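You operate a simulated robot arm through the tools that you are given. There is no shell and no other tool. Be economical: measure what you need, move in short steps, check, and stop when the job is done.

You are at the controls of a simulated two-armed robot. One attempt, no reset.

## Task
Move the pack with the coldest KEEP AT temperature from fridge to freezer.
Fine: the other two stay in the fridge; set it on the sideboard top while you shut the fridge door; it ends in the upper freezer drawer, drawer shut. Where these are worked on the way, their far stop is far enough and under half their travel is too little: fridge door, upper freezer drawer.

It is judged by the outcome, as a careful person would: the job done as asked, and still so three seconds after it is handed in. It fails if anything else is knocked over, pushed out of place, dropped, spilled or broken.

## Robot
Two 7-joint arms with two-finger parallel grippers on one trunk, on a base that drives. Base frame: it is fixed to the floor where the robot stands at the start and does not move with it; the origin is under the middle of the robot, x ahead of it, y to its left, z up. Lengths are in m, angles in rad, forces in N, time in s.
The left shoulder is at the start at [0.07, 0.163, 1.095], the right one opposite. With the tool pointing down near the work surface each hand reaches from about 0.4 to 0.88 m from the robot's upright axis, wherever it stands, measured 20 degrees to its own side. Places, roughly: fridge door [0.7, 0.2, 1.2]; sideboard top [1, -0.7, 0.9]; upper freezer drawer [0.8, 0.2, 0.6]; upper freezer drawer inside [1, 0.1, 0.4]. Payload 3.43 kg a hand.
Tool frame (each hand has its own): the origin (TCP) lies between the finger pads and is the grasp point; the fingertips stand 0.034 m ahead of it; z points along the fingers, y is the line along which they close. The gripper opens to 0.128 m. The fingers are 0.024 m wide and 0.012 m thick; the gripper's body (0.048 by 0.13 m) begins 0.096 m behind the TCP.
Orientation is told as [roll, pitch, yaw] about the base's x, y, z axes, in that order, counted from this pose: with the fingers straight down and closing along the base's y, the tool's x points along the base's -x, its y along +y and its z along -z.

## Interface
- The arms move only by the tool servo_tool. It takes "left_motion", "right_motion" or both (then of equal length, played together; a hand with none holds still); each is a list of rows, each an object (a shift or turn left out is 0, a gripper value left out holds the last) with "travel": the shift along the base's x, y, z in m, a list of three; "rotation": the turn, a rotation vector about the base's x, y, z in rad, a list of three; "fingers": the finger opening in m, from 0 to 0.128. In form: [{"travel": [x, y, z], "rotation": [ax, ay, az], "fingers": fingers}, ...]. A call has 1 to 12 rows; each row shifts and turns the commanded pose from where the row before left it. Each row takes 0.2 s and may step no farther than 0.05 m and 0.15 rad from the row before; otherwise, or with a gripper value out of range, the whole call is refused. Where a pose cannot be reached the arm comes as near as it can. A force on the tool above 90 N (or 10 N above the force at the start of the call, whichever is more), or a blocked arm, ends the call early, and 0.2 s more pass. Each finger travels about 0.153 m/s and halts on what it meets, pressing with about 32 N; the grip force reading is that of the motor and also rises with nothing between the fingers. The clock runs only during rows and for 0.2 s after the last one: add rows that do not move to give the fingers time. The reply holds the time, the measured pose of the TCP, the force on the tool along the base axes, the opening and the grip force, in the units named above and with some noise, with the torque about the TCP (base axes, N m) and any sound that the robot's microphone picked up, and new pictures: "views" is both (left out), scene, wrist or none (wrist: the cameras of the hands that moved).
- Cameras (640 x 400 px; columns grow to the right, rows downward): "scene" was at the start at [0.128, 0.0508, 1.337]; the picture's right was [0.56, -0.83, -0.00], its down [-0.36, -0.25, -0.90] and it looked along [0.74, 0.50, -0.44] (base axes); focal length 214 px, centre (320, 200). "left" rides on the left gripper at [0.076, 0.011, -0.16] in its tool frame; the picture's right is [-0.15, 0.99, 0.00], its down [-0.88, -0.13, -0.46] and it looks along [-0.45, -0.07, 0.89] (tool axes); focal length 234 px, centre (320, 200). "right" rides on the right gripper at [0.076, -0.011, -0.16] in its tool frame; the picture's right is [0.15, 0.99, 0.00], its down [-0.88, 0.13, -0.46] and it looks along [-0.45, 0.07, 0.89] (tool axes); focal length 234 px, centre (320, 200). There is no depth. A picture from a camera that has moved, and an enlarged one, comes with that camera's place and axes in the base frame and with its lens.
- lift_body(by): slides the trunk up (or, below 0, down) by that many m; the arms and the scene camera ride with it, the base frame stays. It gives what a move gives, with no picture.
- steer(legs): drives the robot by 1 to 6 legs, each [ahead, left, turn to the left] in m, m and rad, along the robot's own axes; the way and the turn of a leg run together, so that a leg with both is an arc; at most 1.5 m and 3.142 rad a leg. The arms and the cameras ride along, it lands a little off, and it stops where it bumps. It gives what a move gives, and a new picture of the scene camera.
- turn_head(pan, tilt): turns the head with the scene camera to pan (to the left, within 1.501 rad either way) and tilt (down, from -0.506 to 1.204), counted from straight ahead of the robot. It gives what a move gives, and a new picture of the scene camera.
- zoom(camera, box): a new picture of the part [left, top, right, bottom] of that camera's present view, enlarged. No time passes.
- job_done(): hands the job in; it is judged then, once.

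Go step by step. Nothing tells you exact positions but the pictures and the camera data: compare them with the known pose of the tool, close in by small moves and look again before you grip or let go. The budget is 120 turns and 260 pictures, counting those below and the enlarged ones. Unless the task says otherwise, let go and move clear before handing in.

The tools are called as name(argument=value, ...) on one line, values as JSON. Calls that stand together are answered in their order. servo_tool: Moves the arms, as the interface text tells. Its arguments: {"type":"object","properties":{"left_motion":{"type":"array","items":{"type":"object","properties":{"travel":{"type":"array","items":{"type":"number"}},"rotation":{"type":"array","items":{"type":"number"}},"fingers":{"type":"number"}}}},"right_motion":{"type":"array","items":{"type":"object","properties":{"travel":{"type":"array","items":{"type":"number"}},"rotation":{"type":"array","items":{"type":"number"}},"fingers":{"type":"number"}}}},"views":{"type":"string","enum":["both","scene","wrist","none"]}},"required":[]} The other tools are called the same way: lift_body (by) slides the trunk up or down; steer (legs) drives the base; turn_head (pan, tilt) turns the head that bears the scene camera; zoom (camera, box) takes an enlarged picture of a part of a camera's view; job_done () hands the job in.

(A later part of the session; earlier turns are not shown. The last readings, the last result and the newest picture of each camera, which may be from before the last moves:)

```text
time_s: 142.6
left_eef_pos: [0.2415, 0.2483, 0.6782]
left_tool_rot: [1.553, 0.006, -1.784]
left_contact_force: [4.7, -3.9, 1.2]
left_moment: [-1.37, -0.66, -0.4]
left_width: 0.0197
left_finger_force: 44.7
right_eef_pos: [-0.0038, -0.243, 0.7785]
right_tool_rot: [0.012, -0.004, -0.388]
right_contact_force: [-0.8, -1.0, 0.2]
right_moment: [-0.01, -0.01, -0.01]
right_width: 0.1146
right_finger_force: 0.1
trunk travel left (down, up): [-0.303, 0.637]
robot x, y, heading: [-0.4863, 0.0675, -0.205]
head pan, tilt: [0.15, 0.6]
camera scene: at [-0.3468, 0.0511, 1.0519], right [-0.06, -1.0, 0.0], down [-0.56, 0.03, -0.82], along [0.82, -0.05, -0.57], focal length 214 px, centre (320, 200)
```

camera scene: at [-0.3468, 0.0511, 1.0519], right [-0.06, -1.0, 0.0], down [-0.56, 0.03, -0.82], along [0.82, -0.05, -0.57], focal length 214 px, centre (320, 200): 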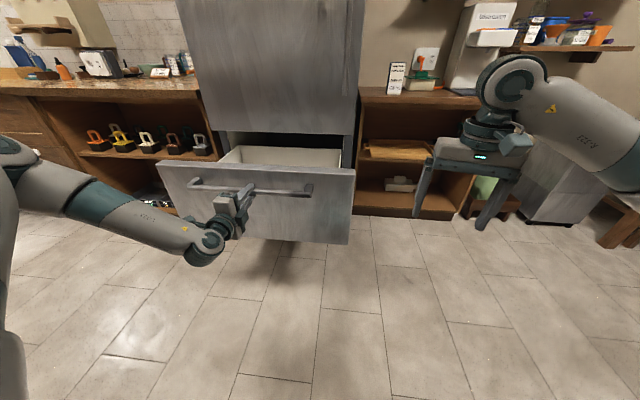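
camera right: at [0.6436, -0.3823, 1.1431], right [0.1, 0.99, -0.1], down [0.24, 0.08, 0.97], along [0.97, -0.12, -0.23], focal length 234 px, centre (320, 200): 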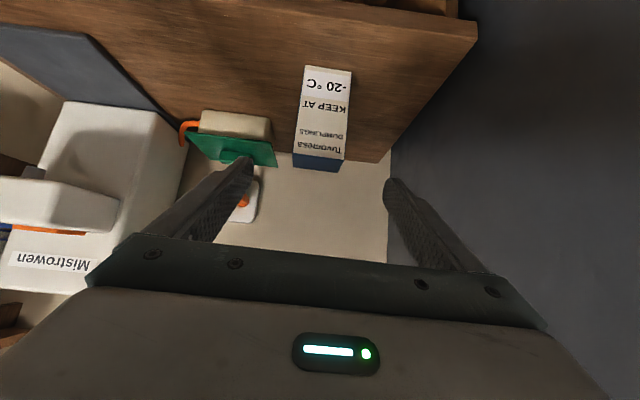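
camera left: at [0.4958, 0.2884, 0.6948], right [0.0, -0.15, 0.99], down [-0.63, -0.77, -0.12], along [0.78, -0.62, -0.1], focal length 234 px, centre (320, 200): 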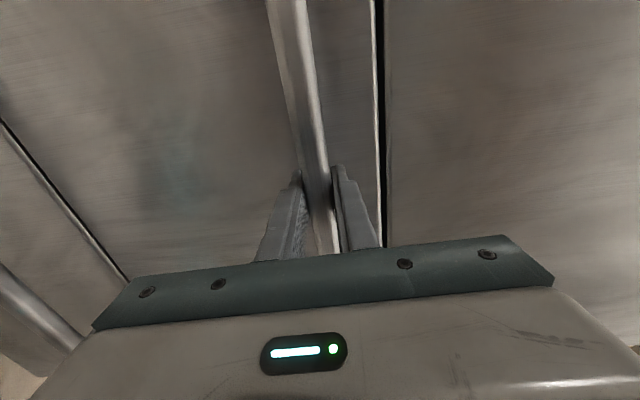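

The drawer is open ~0.4 m. I release, back away, raise the trunk, and fold the left hand up and back.

servo_tool(left_motion=[{"fingers": 0.05}, {"fingers": 0.09}, {}], views="none")

steer(legs=[[-0.14, 0.0, 0.0]])

lift_body(by=0.38)

servo_tool(left_motion=[{"travel": [-0.02, 0.01, 0.03], "rotation": [0.0293, 0.1398, 0]}, {"travel": [-0.02, 0.01, 0.03], "rotation": [0.0293, 0.1398, 0]}, {"travel": [-0.02, 0.01, 0.03], "rotation": [0.0293, 0.1398, 0]}, {"travel": [-0.02, 0.01, 0.03], "rotation": [0.0293, 0.1398, 0]}, {"travel": [-0.02, 0.01, 0.03], "rotation": [0.0293, 0.1398, 0]}, {"travel": [-0.02, 0.01, 0.03], "rotation": [0.0293, 0.1398, 0]}, {"travel": [-0.02, 0.01, 0.03], "rotation": [0.0293, 0.1398, 0]}, {"travel": [-0.02, 0.01, 0.03], "rotation": [0.0293, 0.1398, 0]}, {"travel": [-0.02, 0.01, 0.03], "rotation": [0.0293, 0.1398, 0]}, {"travel": [-0.02, 0.01, 0.03], "rotation": [0.0293, 0.1398, 0]}, {"travel": [-0.02, 0.01, 0.03], "rotation": [0.0293, 0.1398, 0]}], views="scene")

```text
time_s: 143.4
left_eef_pos: [0.2407, 0.2483, 0.6783]
left_tool_rot: [1.552, 0.005, -1.784]
left_contact_force: [-0.6, 0.3, -0.1]
left_moment: [-0.04, -0.01, -0.04]
left_width: 0.0901
left_finger_force: 0.0
right_eef_pos: [-0.0033, -0.2424, 0.7781]
right_tool_rot: [0.01, -0.004, -0.387]
right_contact_force: [0.7, 0.0, 0.5]
right_moment: [-0.01, -0.01, -0.02]
right_width: 0.1151
right_finger_force: 0.1
trunk travel left (down, up): [-0.303, 0.637]
robot x, y, heading: [-0.4872, 0.0665, -0.203]
head pan, tilt: [0.15, 0.6]
```

```text
time_s: 144.9
left_eef_pos: [0.1561, 0.2667, 0.6774]
left_tool_rot: [1.551, 0.004, -1.771]
left_contact_force: [0.4, -0.5, -0.7]
left_moment: [0.01, -0.01, -0.01]
left_width: 0.0899
left_finger_force: 0.1
right_eef_pos: [-0.0822, -0.2273, 0.7786]
right_tool_rot: [0.013, -0.005, -0.372]
right_contact_force: [-0.6, 0.6, 1.0]
right_moment: [0.01, 0.0, -0.01]
right_width: 0.1151
right_finger_force: 0.1
trunk travel left (down, up): [-0.303, 0.637]
robot x, y, heading: [-0.5707, 0.0737, -0.19]
head pan, tilt: [0.15, 0.6]
stopped in leg 1: the robot was blocked; the commanded pose is now the measured one
camera scene: at [-0.4296, 0.062, 1.0518], right [-0.04, -1.0, 0.0], down [-0.57, 0.02, -0.82], along [0.82, -0.04, -0.57], focal length 214 px, centre (320, 200)
```

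scene: 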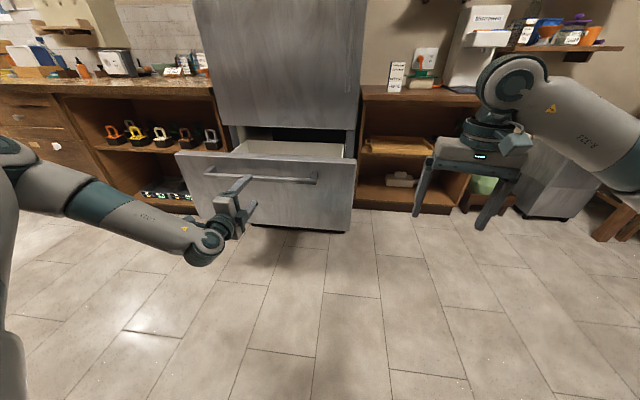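

```text
time_s: 148.6
left_eef_pos: [0.1565, 0.2671, 1.0584]
left_tool_rot: [1.553, 0.002, -1.769]
left_contact_force: [0.0, 0.7, -0.3]
left_moment: [0.0, 0.01, 0.02]
left_width: 0.0899
left_finger_force: 0.1
right_eef_pos: [-0.0818, -0.2276, 1.1587]
right_tool_rot: [0.012, -0.004, -0.375]
right_contact_force: [-0.4, -0.5, -1.4]
right_moment: [-0.01, 0.03, -0.02]
right_width: 0.1149
right_finger_force: 0.0
trunk travel left (down, up): [-0.683, 0.257]
robot x, y, heading: [-0.5682, 0.0742, -0.191]
head pan, tilt: [0.15, 0.6]
```

```text
time_s: 151.0
left_eef_pos: [-0.0652, 0.3744, 1.3927]
left_tool_rot: [-0.022, 0.006, -1.783]
left_contact_force: [-0.9, 0.2, -0.2]
left_moment: [0.03, 0.01, -0.03]
left_width: 0.0897
left_finger_force: 0.1
right_eef_pos: [-0.0831, -0.228, 1.1597]
right_tool_rot: [0.012, -0.004, -0.374]
right_contact_force: [0.0, 0.1, 0.0]
right_moment: [0.03, -0.02, -0.05]
right_width: 0.1146
right_finger_force: 0.1
trunk travel left (down, up): [-0.683, 0.257]
robot x, y, heading: [-0.5691, 0.0773, -0.195]
head pan, tilt: [0.15, 0.6]
camera scene: at [-0.4302, 0.0608, 1.4319], right [-0.04, -1.0, 0.0], down [-0.56, 0.03, -0.82], along [0.82, -0.03, -0.57], focal length 214 px, centre (320, 200)
```

scene: 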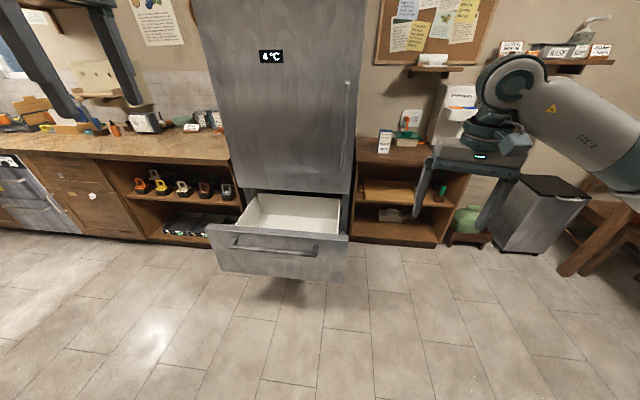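

The drawer is open and empty. I bring both hands to safe positions, then drive back toward the sideboard.

servo_tool(left_motion=[{"travel": [-0.02, -0.02, 0.02]}, {"travel": [-0.02, -0.02, 0.02]}, {"travel": [-0.01, -0.02, 0.02]}, {"travel": [0, -0.02, 0.02]}, {}, {}, {}], right_motion=[{"travel": [0.01, 0.045, 0.01]}, {"travel": [0.01, 0.045, 0.01]}, {"travel": [0.01, 0.045, 0.01]}, {"travel": [0.01, 0.045, 0.0]}, {"travel": [0.01, 0.045, 0.0]}, {"travel": [0.01, 0.045, 0]}, {"travel": [0.01, 0.02, 0]}], views="none")

steer(legs=[[0.1, 0.0, 0.0], [0, 0, 0.175], [0, -0.68, 0]])

```text
time_s: 152.6
left_eef_pos: [-0.1121, 0.2973, 1.469]
left_tool_rot: [-0.019, 0.005, -1.781]
left_contact_force: [0.9, 0.5, -0.6]
left_moment: [-0.01, 0.04, 0.01]
left_width: 0.09
left_finger_force: 0.1
right_eef_pos: [-0.0138, 0.064, 1.1903]
right_tool_rot: [0.013, -0.004, -0.373]
right_contact_force: [0.3, -0.1, -0.1]
right_moment: [-0.04, -0.03, 0.0]
right_width: 0.1151
right_finger_force: 0.0
trunk travel left (down, up): [-0.683, 0.257]
robot x, y, heading: [-0.5725, 0.0776, -0.193]
head pan, tilt: [0.15, 0.6]
```

```text
time_s: 157.8
left_eef_pos: [-0.0737, -0.3351, 1.4689]
left_tool_rot: [-0.016, 0.007, -1.624]
left_contact_force: [0.9, -0.8, 0.4]
left_moment: [0.01, -0.02, -0.02]
left_width: 0.0899
left_finger_force: 0.0
right_eef_pos: [0.0624, -0.5504, 1.1908]
right_tool_rot: [0.011, -0.003, -0.215]
right_contact_force: [0.1, 0.5, 0.4]
right_moment: [-0.02, -0.02, 0.01]
right_width: 0.1148
right_finger_force: 0.0
trunk travel left (down, up): [-0.683, 0.257]
robot x, y, heading: [-0.4916, -0.6243, -0.032]
head pan, tilt: [0.15, 0.6]
camera scene: at [-0.349, -0.6173, 1.4319], right [0.12, -0.99, 0.0], down [-0.56, -0.07, -0.82], along [0.82, 0.1, -0.57], focal length 214 px, centre (320, 200)
```

scene: 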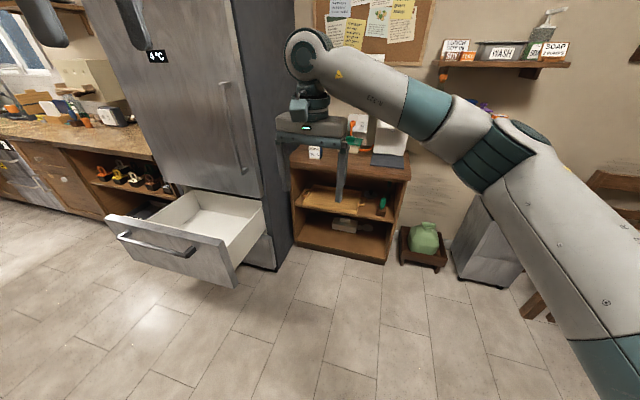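

Now forward toward the pack on the sideboard.

steer(legs=[[0.68, 0.0, 0.0]])

servo_tool(right_motion=[{"travel": [0.03, 0.03, 0]}, {"travel": [0.03, 0.03, 0]}])

```text
time_s: 161.5
left_eef_pos: [0.6, -0.3485, 1.4691]
left_tool_rot: [-0.018, 0.007, -1.612]
left_contact_force: [-0.1, 0.4, -0.5]
left_moment: [0.04, 0.01, 0.01]
left_width: 0.0899
left_finger_force: 0.1
right_eef_pos: [0.7397, -0.5635, 1.1905]
right_tool_rot: [0.012, -0.006, -0.202]
right_contact_force: [0.5, 0.4, 0.1]
right_moment: [0.01, 0.01, 0.0]
right_width: 0.1148
right_finger_force: 0.1
trunk travel left (down, up): [-0.683, 0.257]
robot x, y, heading: [0.1928, -0.6433, -0.024]
head pan, tilt: [0.15, 0.6]
camera scene: at [0.3281, -0.6349, 1.432], right [0.13, -0.99, 0.0], down [-0.56, -0.07, -0.83], along [0.82, 0.11, -0.56], focal length 214 px, centre (320, 200)
```

scene: 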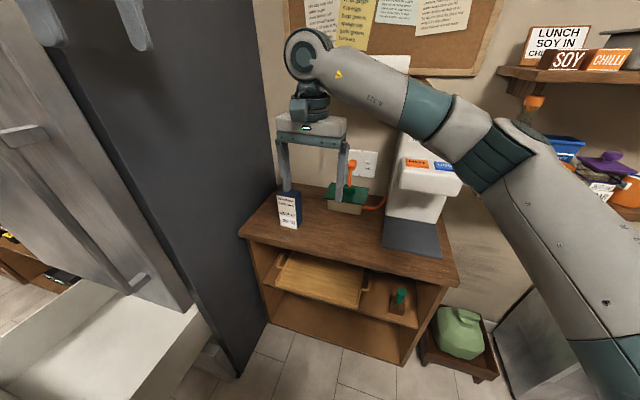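

```text
time_s: 162.1
left_eef_pos: [0.601, -0.3461, 1.4699]
left_tool_rot: [-0.017, 0.007, -1.612]
left_contact_force: [-0.2, 0.3, -0.1]
left_moment: [-0.04, 0.01, 0.0]
left_width: 0.0902
left_finger_force: 0.1
right_eef_pos: [0.7972, -0.5026, 1.192]
right_tool_rot: [0.009, -0.005, -0.204]
right_contact_force: [0.7, 0.7, -0.4]
right_moment: [-0.01, 0.0, -0.01]
right_width: 0.1149
right_finger_force: 0.1
trunk travel left (down, up): [-0.683, 0.257]
robot x, y, heading: [0.1892, -0.6439, -0.024]
head pan, tilt: [0.15, 0.6]
camera scene: at [0.3288, -0.6323, 1.4318], right [0.13, -0.99, 0.0], down [-0.56, -0.07, -0.82], along [0.82, 0.1, -0.57], focal length 214 px, centre (320, 200)
camera right: at [0.7205, -0.5004, 1.3514], right [0.06, 1.0, 0.01], down [0.89, -0.05, 0.46], along [0.46, -0.02, -0.89], focal length 234 px, centre (320, 200)
```

scene: 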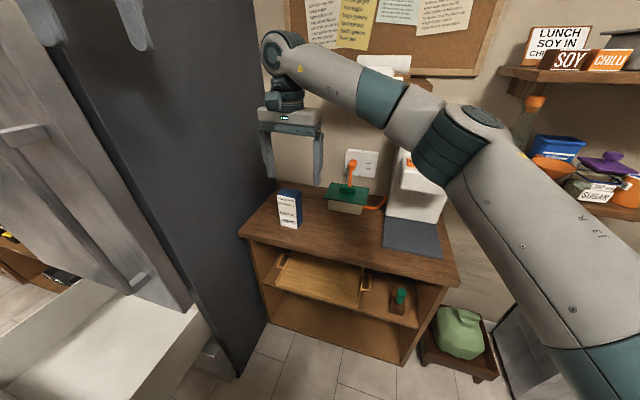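
right: 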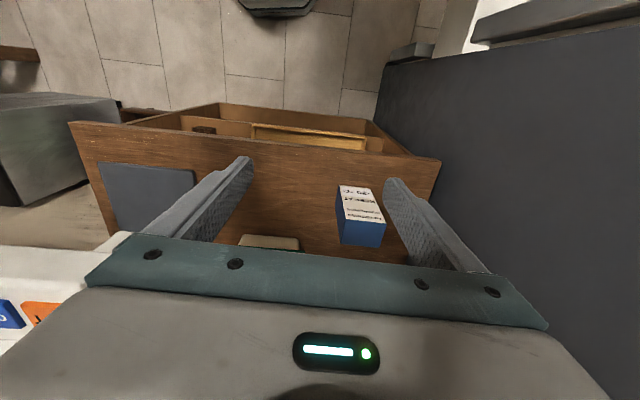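

The pack's top centre is confirmed at (0.968, -0.439). I position above it.

servo_tool(right_motion=[{"travel": [0.043, 0.016, -0.01]}, {"travel": [0.043, 0.016, -0.01]}, {"travel": [0.043, 0.016, -0.02]}, {"travel": [0.042, 0.016, -0.02]}, {}])

```text
time_s: 163.3
left_eef_pos: [0.5994, -0.3478, 1.469]
left_tool_rot: [-0.018, 0.006, -1.609]
left_contact_force: [0.1, -0.2, 0.6]
left_moment: [-0.02, -0.04, 0.02]
left_width: 0.0902
left_finger_force: 0.1
right_eef_pos: [0.8984, -0.5012, 1.1387]
right_tool_rot: [0.012, -0.007, -0.203]
right_contact_force: [-0.8, 0.1, 0.8]
right_moment: [-0.03, -0.01, 0.0]
right_width: 0.1151
right_finger_force: 0.0
right hand out of reach, approached as far as the arm can: row 2, 3, 4
trunk travel left (down, up): [-0.683, 0.257]
robot x, y, heading: [0.1903, -0.6475, -0.016]
head pan, tilt: [0.15, 0.6]
camera scene: at [0.3273, -0.6333, 1.432], right [0.13, -0.99, 0.0], down [-0.56, -0.07, -0.83], along [0.82, 0.11, -0.56], focal length 214 px, centre (320, 200)
camera right: at [0.821, -0.4985, 1.2973], right [0.05, 1.0, 0.01], down [0.88, -0.05, 0.46], along [0.46, -0.01, -0.89], focal length 234 px, centre (320, 200)
```

scene: 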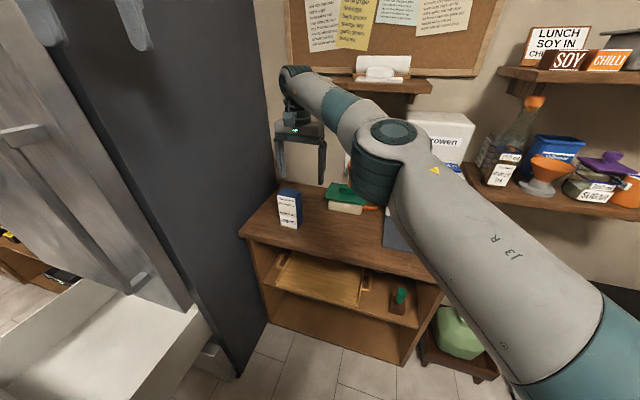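
right: 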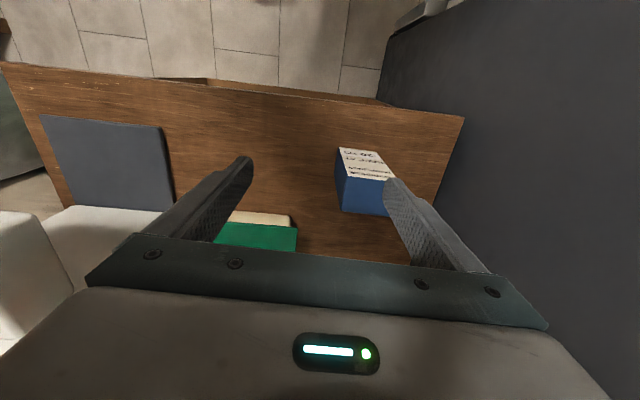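

Arm reach is at its limit here; I drive the base slightly forward and left instead.

steer(legs=[[0.07, 0.06, 0.0]])

servo_tool(right_motion=[{}], views="wrist")

```text
time_s: 164.4
left_eef_pos: [0.6697, -0.2907, 1.4686]
left_tool_rot: [-0.016, 0.009, -1.613]
left_contact_force: [0.1, 0.5, -1.2]
left_moment: [0.0, -0.02, -0.02]
left_width: 0.0901
left_finger_force: 0.1
right_eef_pos: [0.9699, -0.4464, 1.1388]
right_tool_rot: [0.013, -0.007, -0.205]
right_contact_force: [1.1, 0.2, -0.5]
right_moment: [0.05, -0.01, 0.0]
right_width: 0.1149
right_finger_force: 0.0
trunk travel left (down, up): [-0.683, 0.257]
robot x, y, heading: [0.2596, -0.5861, -0.027]
head pan, tilt: [0.15, 0.6]
camera scene: at [0.3973, -0.5767, 1.4321], right [0.13, -0.99, 0.0], down [-0.56, -0.07, -0.83], along [0.82, 0.1, -0.56], focal length 214 px, centre (320, 200)
```

scene: 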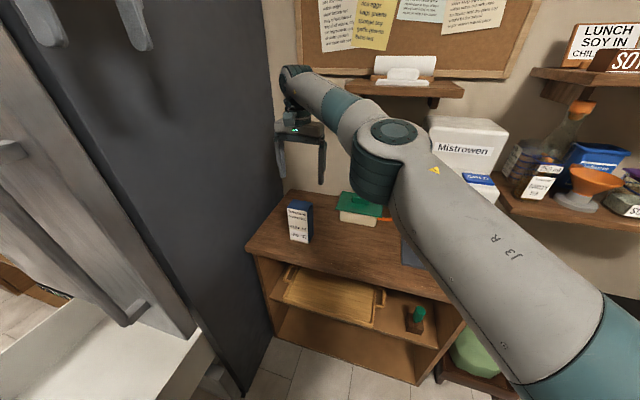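

```text
time_s: 164.8
left_eef_pos: [0.669, -0.293, 1.4709]
left_tool_rot: [-0.016, 0.009, -1.613]
left_contact_force: [0.6, 0.5, 0.3]
left_moment: [0.0, -0.05, -0.02]
left_width: 0.0902
left_finger_force: 0.1
right_eef_pos: [0.9672, -0.4465, 1.1389]
right_tool_rot: [0.016, -0.007, -0.205]
right_contact_force: [0.2, -0.4, 0.5]
right_moment: [0.04, -0.04, -0.01]
right_width: 0.1151
right_finger_force: 0.1
trunk travel left (down, up): [-0.683, 0.257]
robot x, y, heading: [0.2576, -0.586, -0.024]
head pan, tilt: [0.15, 0.6]
camera right: at [0.8906, -0.4443, 1.2986], right [0.06, 1.0, 0.01], down [0.88, -0.06, 0.46], along [0.46, -0.01, -0.89], focal length 234 px, centre (320, 200)
```

right: 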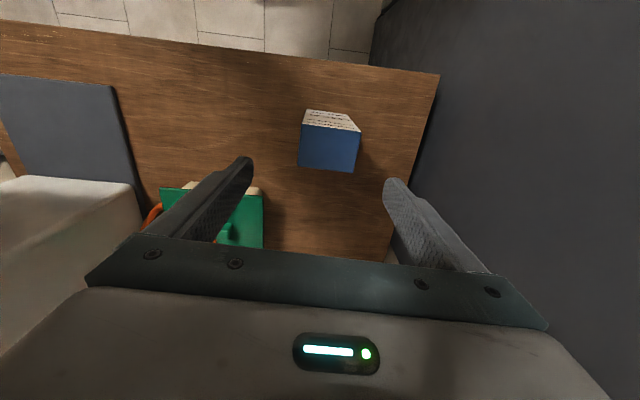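

Slight correction and descend around the pack.

servo_tool(right_motion=[{"travel": [0.002, 0.014, -0.03]}, {"travel": [0, 0, -0.03]}, {"travel": [0, 0, -0.03]}, {}])

```text
time_s: 165.8
left_eef_pos: [0.6704, -0.289, 1.4691]
left_tool_rot: [-0.018, 0.007, -1.614]
left_contact_force: [0.2, 0.1, 0.2]
left_moment: [-0.01, 0.0, -0.02]
left_width: 0.0899
left_finger_force: 0.0
right_eef_pos: [0.9713, -0.4315, 1.0469]
right_tool_rot: [0.013, -0.007, -0.205]
right_contact_force: [0.6, 0.0, -1.3]
right_moment: [0.03, -0.06, -0.03]
right_width: 0.1148
right_finger_force: 0.1
trunk travel left (down, up): [-0.683, 0.257]
robot x, y, heading: [0.2599, -0.5843, -0.023]
head pan, tilt: [0.15, 0.6]
camera scene: at [0.3983, -0.5751, 1.4319], right [0.13, -0.99, 0.0], down [-0.56, -0.07, -0.83], along [0.82, 0.1, -0.56], focal length 214 px, centre (320, 200)
camera right: at [0.8944, -0.4287, 1.2066], right [0.06, 1.0, 0.01], down [0.88, -0.06, 0.46], along [0.46, -0.02, -0.89], focal length 234 px, centre (320, 200)
```

scene: 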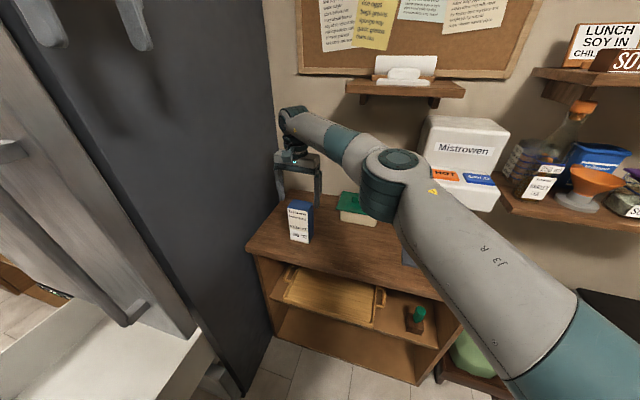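
right: 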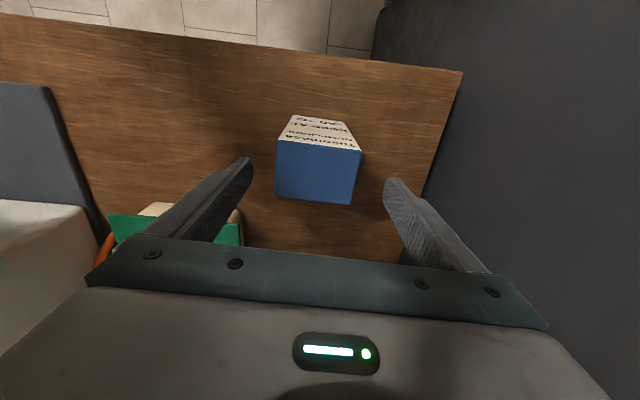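

Centered over the pack. I descend to grip height and close.

servo_tool(right_motion=[{"travel": [-0.002, 0, -0.03], "rotation": [0, 0, 0.04]}, {"travel": [0, 0, -0.025]}, {"travel": [0, 0, -0.025]}, {}, {"fingers": 0.09}, {"fingers": 0.06}, {"fingers": 0.04}, {}])

```text
time_s: 167.6
left_eef_pos: [0.6696, -0.2907, 1.4701]
left_tool_rot: [-0.018, 0.006, -1.614]
left_contact_force: [0.0, 0.0, 0.2]
left_moment: [-0.02, 0.0, 0.02]
left_width: 0.09
left_finger_force: 0.2
right_eef_pos: [0.969, -0.4324, 0.9677]
right_tool_rot: [0.013, -0.008, -0.164]
right_contact_force: [0.1, 0.3, 1.9]
right_moment: [-0.22, -0.12, -0.02]
right_width: 0.0748
right_finger_force: 32.5
trunk travel left (down, up): [-0.683, 0.257]
robot x, y, heading: [0.261, -0.5869, -0.025]
head pan, tilt: [0.15, 0.6]
camera scene: at [0.3984, -0.576, 1.4319], right [0.13, -0.99, 0.0], down [-0.56, -0.07, -0.82], along [0.82, 0.1, -0.57], focal length 214 px, centre (320, 200)
camera right: at [0.8934, -0.4333, 1.1268], right [0.02, 1.0, 0.01], down [0.89, -0.02, 0.46], along [0.46, 0.0, -0.89], focal length 234 px, centre (320, 200)
```

scene: 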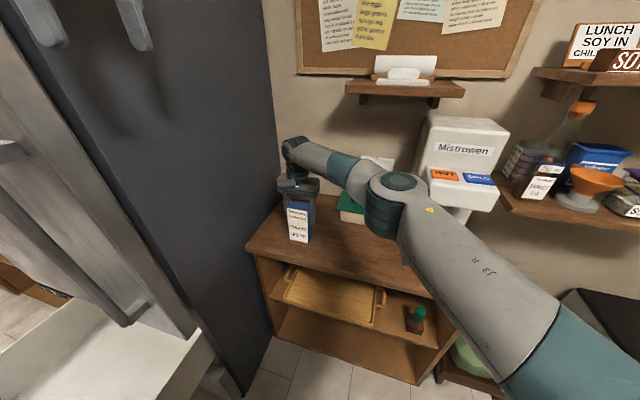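
right: 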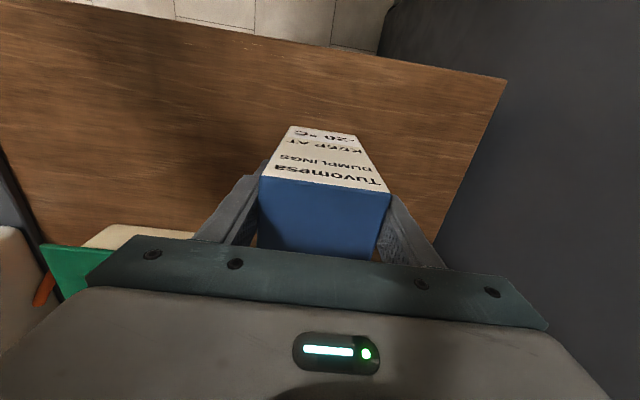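

Gripped from the top. I lift via the trunk and back away.

lift_body(by=0.12)

steer(legs=[[-0.68, 0.0, 0.0]])

```text
time_s: 169.1
left_eef_pos: [0.6712, -0.2901, 1.5881]
left_tool_rot: [-0.016, 0.008, -1.614]
left_contact_force: [0.6, 0.3, -0.4]
left_moment: [0.03, 0.02, 0.0]
left_width: 0.0901
left_finger_force: 0.1
right_eef_pos: [0.9713, -0.4318, 1.0868]
right_tool_rot: [0.012, -0.005, -0.164]
right_contact_force: [0.2, -0.1, -3.0]
right_moment: [-0.01, -0.03, 0.0]
right_width: 0.0747
right_finger_force: 32.2
trunk travel left (down, up): [-0.803, 0.137]
robot x, y, heading: [0.2562, -0.586, -0.021]
head pan, tilt: [0.15, 0.6]
```

```text
time_s: 172.9
left_eef_pos: [-0.0044, -0.2758, 1.5881]
left_tool_rot: [-0.02, 0.006, -1.617]
left_contact_force: [0.2, 0.1, -0.7]
left_moment: [0.0, 0.03, -0.04]
left_width: 0.0902
left_finger_force: 0.1
right_eef_pos: [0.2957, -0.4193, 1.0874]
right_tool_rot: [0.011, -0.006, -0.169]
right_contact_force: [-0.2, 0.4, -2.6]
right_moment: [0.01, 0.03, -0.01]
right_width: 0.0748
right_finger_force: 32.0
trunk travel left (down, up): [-0.803, 0.137]
robot x, y, heading: [-0.4166, -0.5652, -0.029]
head pan, tilt: [0.15, 0.6]
camera scene: at [-0.2771, -0.5589, 1.5517], right [0.12, -0.99, 0.0], down [-0.56, -0.07, -0.82], along [0.82, 0.1, -0.57], focal length 214 px, centre (320, 200)
```

scene: 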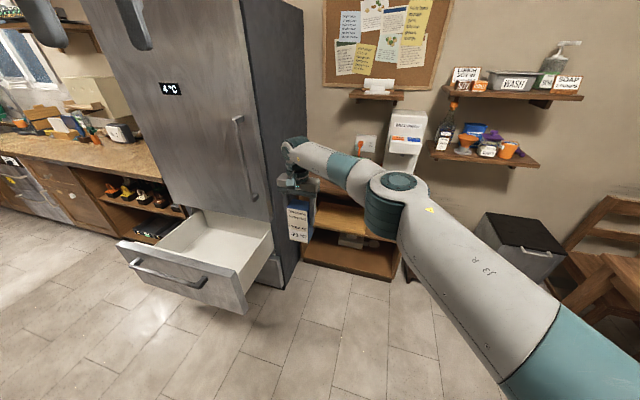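

Pack is held clear. I strafe left over to the open drawer (pack well above the panel) and forward a little.

steer(legs=[[0.0, 0.57, 0.0], [0.17, 0.0, 0.0]])

turn_head(pan=0.2, tilt=0.8)

```text
time_s: 177.2
left_eef_pos: [0.1733, 0.2891, 1.5892]
left_tool_rot: [-0.014, 0.008, -1.61]
left_contact_force: [0.3, -0.5, 0.2]
left_moment: [-0.01, -0.05, -0.02]
left_width: 0.0898
left_finger_force: 0.1
right_eef_pos: [0.4746, 0.1477, 1.089]
right_tool_rot: [0.013, -0.007, -0.16]
right_contact_force: [-0.7, 0.3, -3.2]
right_moment: [0.01, -0.01, -0.03]
right_width: 0.0749
right_finger_force: 32.4
trunk travel left (down, up): [-0.803, 0.137]
robot x, y, heading: [-0.2301, -0.008, -0.016]
head pan, tilt: [0.15, 0.6]
camera scene: at [-0.0978, 0.0026, 1.5523], right [0.13, -0.99, 0.0], down [-0.56, -0.07, -0.83], along [0.82, 0.11, -0.56], focal length 214 px, centre (320, 200)
```

scene: 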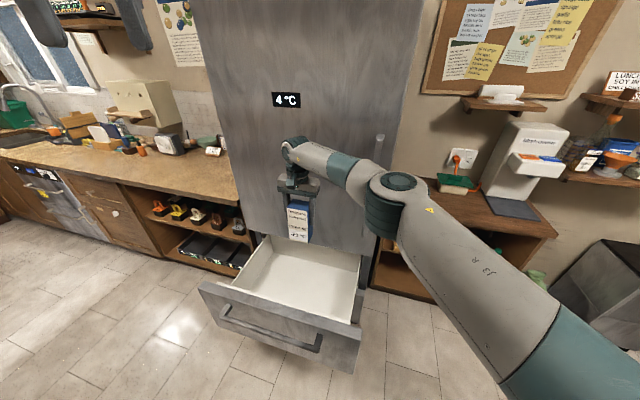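

```text
time_s: 177.9
left_eef_pos: [0.1782, 0.2892, 1.5882]
left_tool_rot: [-0.018, 0.007, -1.608]
left_contact_force: [-0.7, -0.6, -0.1]
left_moment: [-0.02, 0.01, 0.01]
left_width: 0.0901
left_finger_force: 0.1
right_eef_pos: [0.4775, 0.1473, 1.0859]
right_tool_rot: [0.016, -0.006, -0.16]
right_contact_force: [-0.2, -0.4, -3.3]
right_moment: [0.01, 0.02, -0.01]
right_width: 0.0749
right_finger_force: 32.0
trunk travel left (down, up): [-0.803, 0.137]
robot x, y, heading: [-0.2342, -0.0075, -0.024]
head pan, tilt: [0.201, 0.799]
camera scene: at [-0.1017, 0.0058, 1.535], right [0.18, -0.98, 0.0], down [-0.71, -0.13, -0.7], along [0.69, 0.12, -0.72], focal length 214 px, centre (320, 200)
```

scene: 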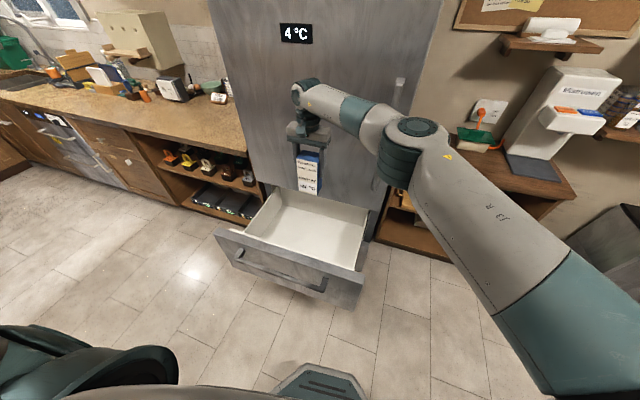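

The pack hangs over the drawer; I move 5 cm deeper and lower the trunk until the pack is near the rim, then look.

steer(legs=[[0.055, 0.0, 0.0]])

lift_body(by=-0.22)

servo_tool(right_motion=[{}])

```text
time_s: 178.8
left_eef_pos: [0.2193, 0.2875, 1.5922]
left_tool_rot: [-0.009, 0.006, -1.611]
left_contact_force: [-1.3, -0.8, 0.6]
left_moment: [-0.03, -0.16, 0.03]
left_width: 0.09
left_finger_force: 0.0
right_eef_pos: [0.5228, 0.147, 1.0932]
right_tool_rot: [0.014, -0.012, -0.159]
right_contact_force: [-1.7, -0.1, -2.5]
right_moment: [-0.01, -0.09, 0.02]
right_width: 0.075
right_finger_force: 32.0
trunk travel left (down, up): [-0.803, 0.137]
robot x, y, heading: [-0.1844, -0.0108, -0.018]
head pan, tilt: [0.201, 0.799]
camera scene: at [-0.0595, 0.0048, 1.5362], right [0.18, -0.98, 0.0], down [-0.7, -0.13, -0.7], along [0.69, 0.12, -0.71], focal length 214 px, centre (320, 200)
```

scene: 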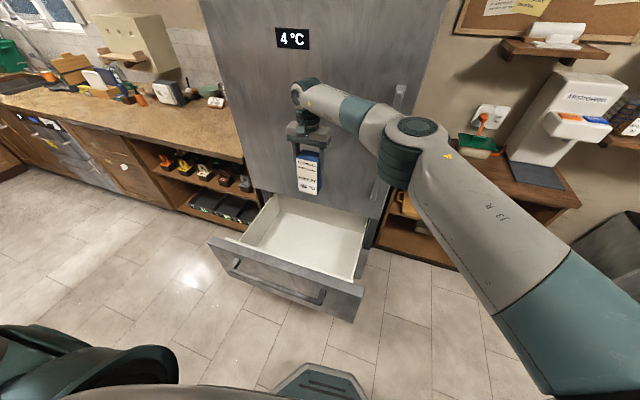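

```text
time_s: 181.2
left_eef_pos: [0.2314, 0.2885, 1.3701]
left_tool_rot: [-0.016, 0.007, -1.61]
left_contact_force: [0.9, 0.1, -0.6]
left_moment: [0.01, 0.01, -0.02]
left_width: 0.0901
left_finger_force: 0.0
right_eef_pos: [0.5309, 0.1479, 0.8669]
right_tool_rot: [0.013, -0.005, -0.158]
right_contact_force: [-0.3, -0.9, -3.1]
right_moment: [-0.01, 0.02, -0.01]
right_width: 0.0749
right_finger_force: 32.3
trunk travel left (down, up): [-0.583, 0.357]
robot x, y, heading: [-0.181, -0.0082, -0.015]
head pan, tilt: [0.201, 0.799]
```

```text
time_s: 181.6
left_eef_pos: [0.2307, 0.2875, 1.369]
left_tool_rot: [-0.015, 0.007, -1.611]
left_contact_force: [-0.2, 0.0, -0.1]
left_moment: [-0.05, 0.02, 0.02]
left_width: 0.0901
left_finger_force: 0.1
right_eef_pos: [0.5311, 0.1481, 0.8678]
right_tool_rot: [0.015, -0.004, -0.16]
right_contact_force: [0.0, -0.2, -2.6]
right_moment: [-0.03, -0.03, -0.03]
right_width: 0.075
right_finger_force: 32.0
trunk travel left (down, up): [-0.583, 0.357]
robot x, y, heading: [-0.1805, -0.012, -0.024]
head pan, tilt: [0.201, 0.799]
camera scene: at [-0.049, 0.0048, 1.315], right [0.18, -0.98, 0.0], down [-0.71, -0.13, -0.7], along [0.69, 0.12, -0.72], focal length 214 px, centre (320, 200)
camera right: at [0.4531, 0.1466, 1.0268], right [0.01, 1.0, 0.01], down [0.89, -0.02, 0.46], along [0.46, 0.01, -0.89], focal length 234 px, centre (320, 200)
```

scene: 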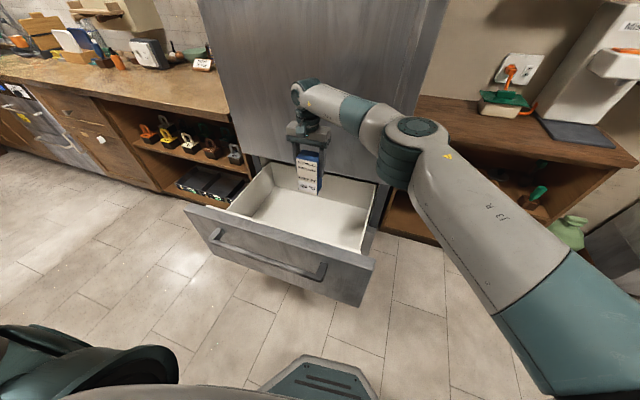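
right: 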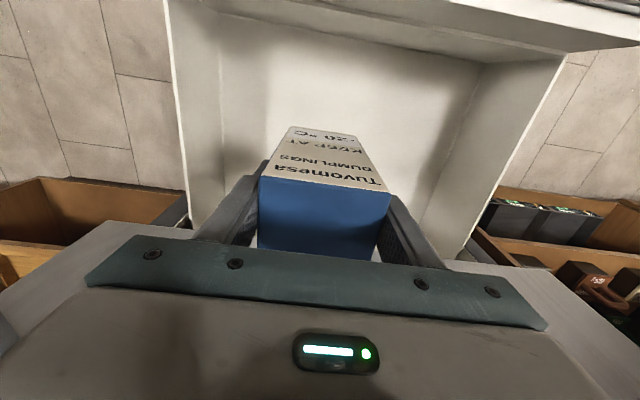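

Pack is centred over the drawer. I lower further.

lift_body(by=-0.13)

servo_tool(right_motion=[{}])

```text
time_s: 183.2
left_eef_pos: [0.2301, 0.2871, 1.2387]
left_tool_rot: [-0.015, 0.006, -1.611]
left_contact_force: [-0.3, 1.1, 0.6]
left_moment: [0.03, -0.02, -0.01]
left_width: 0.0901
left_finger_force: 0.0
right_eef_pos: [0.5305, 0.1468, 0.7373]
right_tool_rot: [0.013, -0.006, -0.159]
right_contact_force: [0.1, -0.3, -3.4]
right_moment: [0.02, -0.01, 0.04]
right_width: 0.0749
right_finger_force: 31.7
trunk travel left (down, up): [-0.453, 0.487]
robot x, y, heading: [-0.1806, -0.0075, -0.024]
head pan, tilt: [0.201, 0.799]
```

```text
time_s: 183.6
left_eef_pos: [0.2302, 0.2862, 1.2395]
left_tool_rot: [-0.015, 0.005, -1.611]
left_contact_force: [-0.7, -0.7, -0.4]
left_moment: [-0.01, 0.01, 0.0]
left_width: 0.0899
left_finger_force: 0.2
right_eef_pos: [0.5302, 0.1462, 0.7366]
right_tool_rot: [0.014, -0.006, -0.159]
right_contact_force: [0.3, -0.1, -2.9]
right_moment: [0.02, 0.01, 0.01]
right_width: 0.0749
right_finger_force: 32.0
trunk travel left (down, up): [-0.453, 0.487]
robot x, y, heading: [-0.1798, -0.009, -0.021]
head pan, tilt: [0.201, 0.799]
camera scene: at [-0.049, 0.0048, 1.185], right [0.18, -0.98, 0.0], down [-0.71, -0.13, -0.7], along [0.69, 0.12, -0.72], focal length 214 px, centre (320, 200)
camera right: at [0.4531, 0.1466, 0.8968], right [0.01, 1.0, 0.01], down [0.89, -0.02, 0.46], along [0.46, 0.01, -0.89], focal length 234 px, centre (320, 200)
```

scene: 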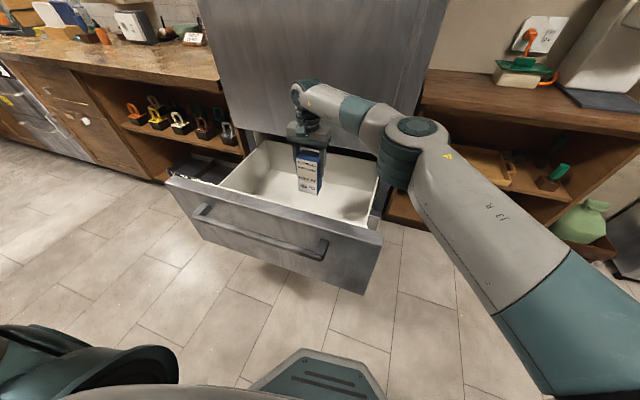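
right: 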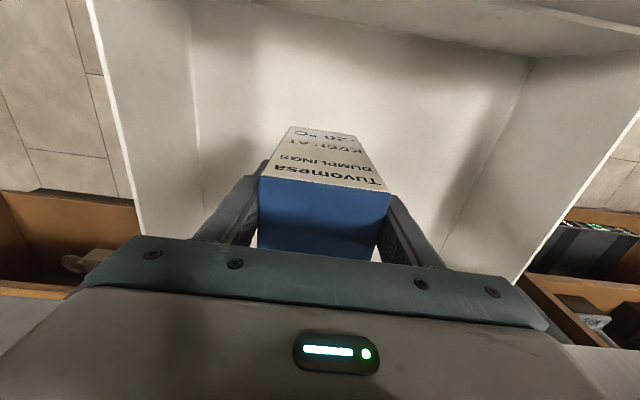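

servo_tool(right_motion=[{"travel": [0, 0, -0.02]}, {"travel": [0, 0, -0.02]}, {"travel": [0, 0, -0.02]}, {}])

```text
time_s: 184.6
left_eef_pos: [0.2305, 0.2875, 1.2403]
left_tool_rot: [-0.015, 0.007, -1.61]
left_contact_force: [-1.0, -0.6, 0.2]
left_moment: [-0.02, -0.01, 0.0]
left_width: 0.0901
left_finger_force: 0.2
right_eef_pos: [0.5299, 0.148, 0.6767]
right_tool_rot: [0.014, -0.004, -0.159]
right_contact_force: [0.3, -0.8, -3.8]
right_moment: [0.01, -0.01, 0.0]
right_width: 0.0747
right_finger_force: 31.7
trunk travel left (down, up): [-0.453, 0.487]
robot x, y, heading: [-0.1811, -0.0082, -0.017]
head pan, tilt: [0.201, 0.799]
camera scene: at [-0.0493, 0.0047, 1.185], right [0.18, -0.98, 0.0], down [-0.71, -0.13, -0.7], along [0.69, 0.12, -0.72], focal length 214 px, centre (320, 200)
camera right: at [0.4527, 0.1469, 0.8366], right [0.01, 1.0, 0.01], down [0.89, -0.02, 0.46], along [0.46, 0.01, -0.89], focal length 234 px, centre (320, 200)
```

scene: 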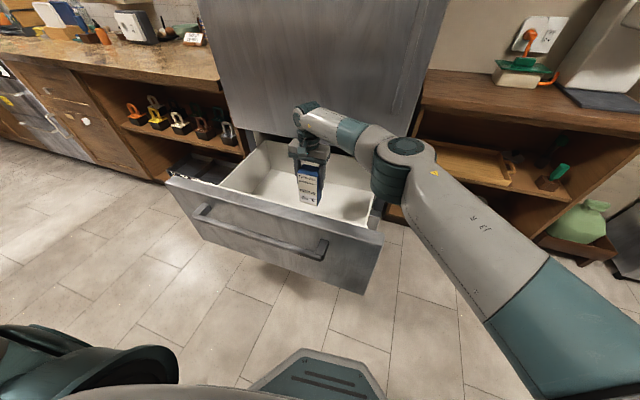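
right: 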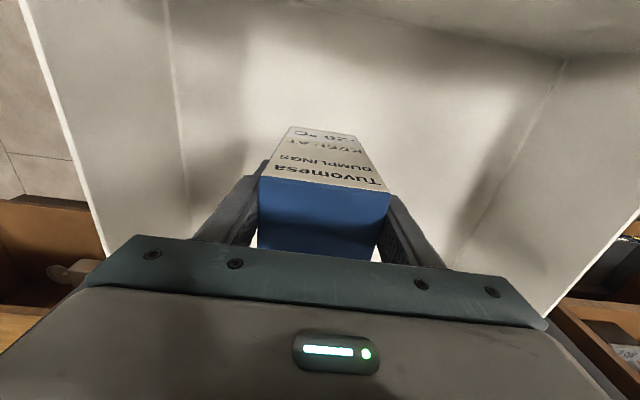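

servo_tool(right_motion=[{"travel": [0, 0, -0.012]}, {"travel": [0, 0, -0.012]}, {"travel": [0, 0, -0.012]}, {}], views="scene")

zoom(camera="scene", box=[220, 100, 440, 260])

```text
time_s: 185.6
left_eef_pos: [0.2318, 0.2868, 1.2405]
left_tool_rot: [-0.015, 0.008, -1.61]
left_contact_force: [-0.5, 0.3, 0.6]
left_moment: [-0.03, 0.02, -0.02]
left_width: 0.0898
left_finger_force: 0.0
right_eef_pos: [0.5293, 0.1476, 0.6416]
right_tool_rot: [0.014, -0.005, -0.16]
right_contact_force: [0.4, 0.4, -3.2]
right_moment: [0.01, 0.0, -0.02]
right_width: 0.0748
right_finger_force: 32.1
trunk travel left (down, up): [-0.453, 0.487]
robot x, y, heading: [-0.1809, -0.0097, -0.023]
head pan, tilt: [0.201, 0.799]
camera scene: at [-0.0492, 0.0048, 1.185], right [0.18, -0.98, 0.0], down [-0.71, -0.13, -0.7], along [0.69, 0.12, -0.72], focal length 214 px, centre (320, 200)
```

scene: 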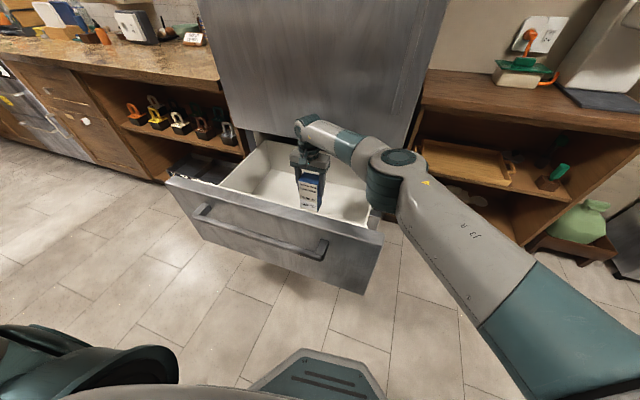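

```text
2.50 times, centred on (330, 180) of scene
camera zoom: at [-0.0492, 0.0048, 1.185], right [0.18, -0.98, 0.0], down [-0.71, -0.13, -0.7], along [0.69, 0.12, -0.72], focal length 536 px, centre (295, 250)
```

zoom: 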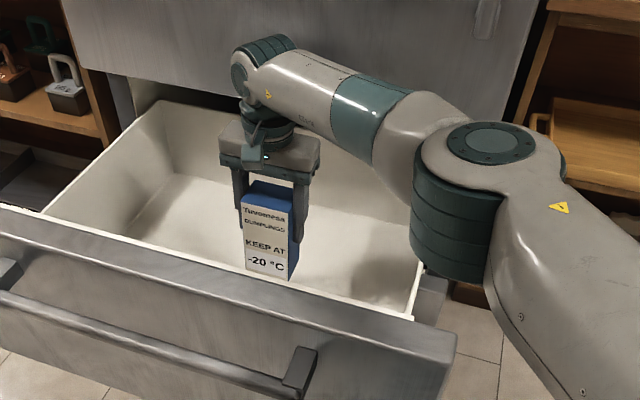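

The pack is inside the drawer, the floor is probably within a few cm. I lower in small steps watching force.

servo_tool(right_motion=[{"travel": [0, 0, -0.007]}, {"travel": [0, 0, -0.007]}, {"travel": [0, 0, -0.006]}, {}], views="none")

```text
time_s: 186.6
left_eef_pos: [0.2301, 0.2889, 1.2395]
left_tool_rot: [-0.015, 0.006, -1.612]
left_contact_force: [-0.1, 0.1, -0.4]
left_moment: [0.05, -0.03, -0.01]
left_width: 0.0898
left_finger_force: 0.1
right_eef_pos: [0.5301, 0.1467, 0.622]
right_tool_rot: [0.014, -0.005, -0.159]
right_contact_force: [0.2, 0.7, -2.7]
right_moment: [0.0, -0.01, 0.01]
right_width: 0.0747
right_finger_force: 32.5
trunk travel left (down, up): [-0.453, 0.487]
robot x, y, heading: [-0.1791, -0.0051, -0.017]
head pan, tilt: [0.201, 0.799]
```

servo_tool(right_motion=[{"travel": [0, 0, -0.007]}, {"travel": [0, 0, -0.007]}, {"travel": [0, 0, -0.006]}, {}], views="both")

zoom(camera="scene", box=[220, 100, 440, 260])

```text
time_s: 187.6
left_eef_pos: [0.2297, 0.2872, 1.2395]
left_tool_rot: [-0.014, 0.008, -1.611]
left_contact_force: [-0.2, 0.3, 0.2]
left_moment: [0.04, -0.01, 0.0]
left_width: 0.0901
left_finger_force: 0.0
right_eef_pos: [0.5298, 0.1456, 0.6023]
right_tool_rot: [0.014, -0.008, -0.158]
right_contact_force: [-0.1, 0.9, -2.7]
right_moment: [0.0, 0.03, 0.03]
right_width: 0.0752
right_finger_force: 32.1
trunk travel left (down, up): [-0.453, 0.487]
robot x, y, heading: [-0.1786, -0.0087, -0.021]
head pan, tilt: [0.201, 0.799]
camera scene: at [-0.0491, 0.0049, 1.185], right [0.18, -0.98, 0.0], down [-0.71, -0.13, -0.7], along [0.69, 0.12, -0.72], focal length 214 px, centre (320, 200)
camera right: at [0.4527, 0.1455, 0.7612], right [0.01, 1.0, 0.01], down [0.89, -0.02, 0.46], along [0.46, 0.01, -0.89], focal length 234 px, centre (320, 200)
```

scene: 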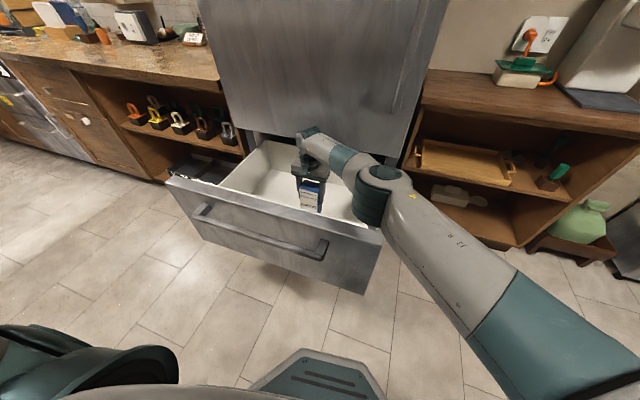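
right: 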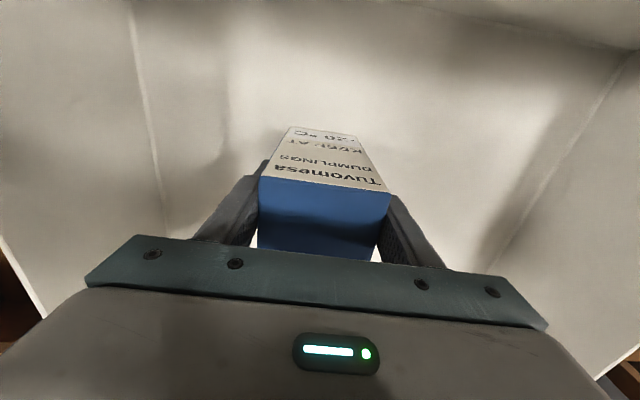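

```text
2.50 times, centred on (330, 180) of scene
camera zoom: at [-0.0491, 0.0049, 1.185], right [0.18, -0.98, 0.0], down [-0.71, -0.13, -0.7], along [0.69, 0.12, -0.72], focal length 536 px, centre (295, 250)
```

zoom: 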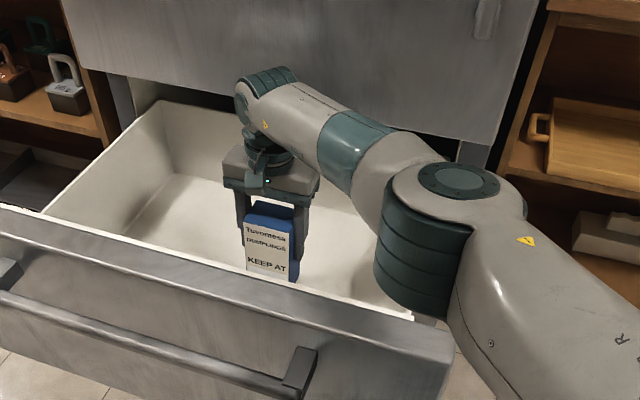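

The elbow is getting low near the drawer's corner. I raise the trunk and lower the hand by the arm instead, which keeps the elbow higher.

lift_body(by=0.14)

servo_tool(right_motion=[{"travel": [0, 0, -0.03]}, {"travel": [0, 0, -0.03]}, {"travel": [0, 0, -0.03]}, {"travel": [0, 0, -0.03]}, {"travel": [0, 0, -0.02]}, {}])

zoom(camera="scene", box=[220, 100, 440, 260])

```text
time_s: 189.2
left_eef_pos: [0.2305, 0.2871, 1.3794]
left_tool_rot: [-0.015, 0.007, -1.611]
left_contact_force: [-0.7, 0.7, 0.1]
left_moment: [0.0, 0.0, -0.03]
left_width: 0.0899
left_finger_force: 0.0
right_eef_pos: [0.5316, 0.1464, 0.7411]
right_tool_rot: [0.014, -0.009, -0.159]
right_contact_force: [0.1, -0.4, -3.1]
right_moment: [0.01, 0.01, 0.03]
right_width: 0.0747
right_finger_force: 32.1
trunk travel left (down, up): [-0.593, 0.347]
robot x, y, heading: [-0.1792, -0.0064, -0.017]
head pan, tilt: [0.201, 0.799]
```

```text
time_s: 190.6
left_eef_pos: [0.23, 0.2871, 1.3795]
left_tool_rot: [-0.016, 0.006, -1.611]
left_contact_force: [-1.1, -0.8, 0.0]
left_moment: [0.0, 0.0, 0.01]
left_width: 0.0901
left_finger_force: 0.2
right_eef_pos: [0.5131, 0.1346, 0.6449]
right_tool_rot: [0.015, -0.011, -0.162]
right_contact_force: [-0.5, 0.1, -2.8]
right_moment: [0.02, -0.01, -0.02]
right_width: 0.0747
right_finger_force: 31.9
right hand out of reach, approached as far as the arm can: row 1, 2, 3, 4, 5
trunk travel left (down, up): [-0.593, 0.347]
robot x, y, heading: [-0.1859, -0.0069, -0.022]
head pan, tilt: [0.201, 0.799]
camera scene: at [-0.0491, 0.0048, 1.325], right [0.18, -0.98, 0.0], down [-0.71, -0.13, -0.7], along [0.69, 0.12, -0.72], focal length 214 px, centre (320, 200)
camera right: at [0.4347, 0.1325, 0.8049], right [0.01, 1.0, 0.01], down [0.89, -0.02, 0.46], along [0.47, 0.01, -0.89], focal length 234 px, centre (320, 200)
```

scene: 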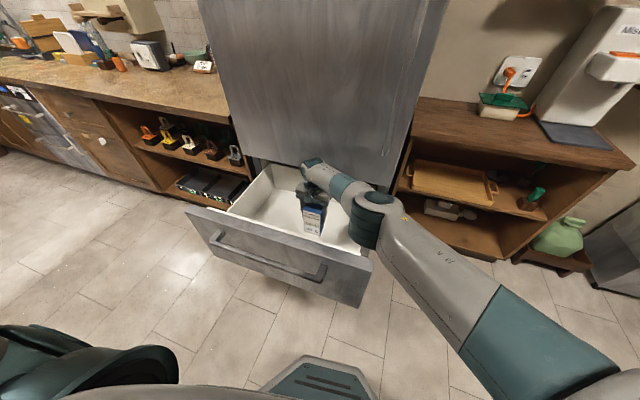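
right: 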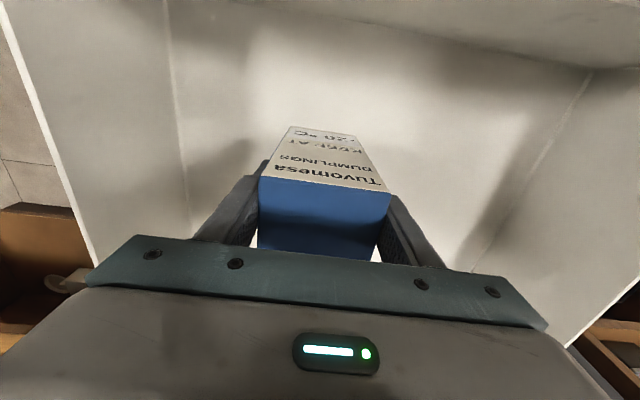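

```text
2.50 times, centred on (330, 180) of scene
camera zoom: at [-0.0491, 0.0048, 1.325], right [0.18, -0.98, 0.0], down [-0.71, -0.13, -0.7], along [0.69, 0.12, -0.72], focal length 536 px, centre (295, 250)
```

zoom: 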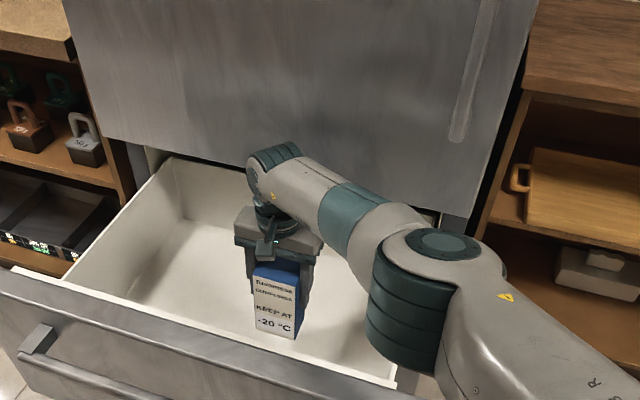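

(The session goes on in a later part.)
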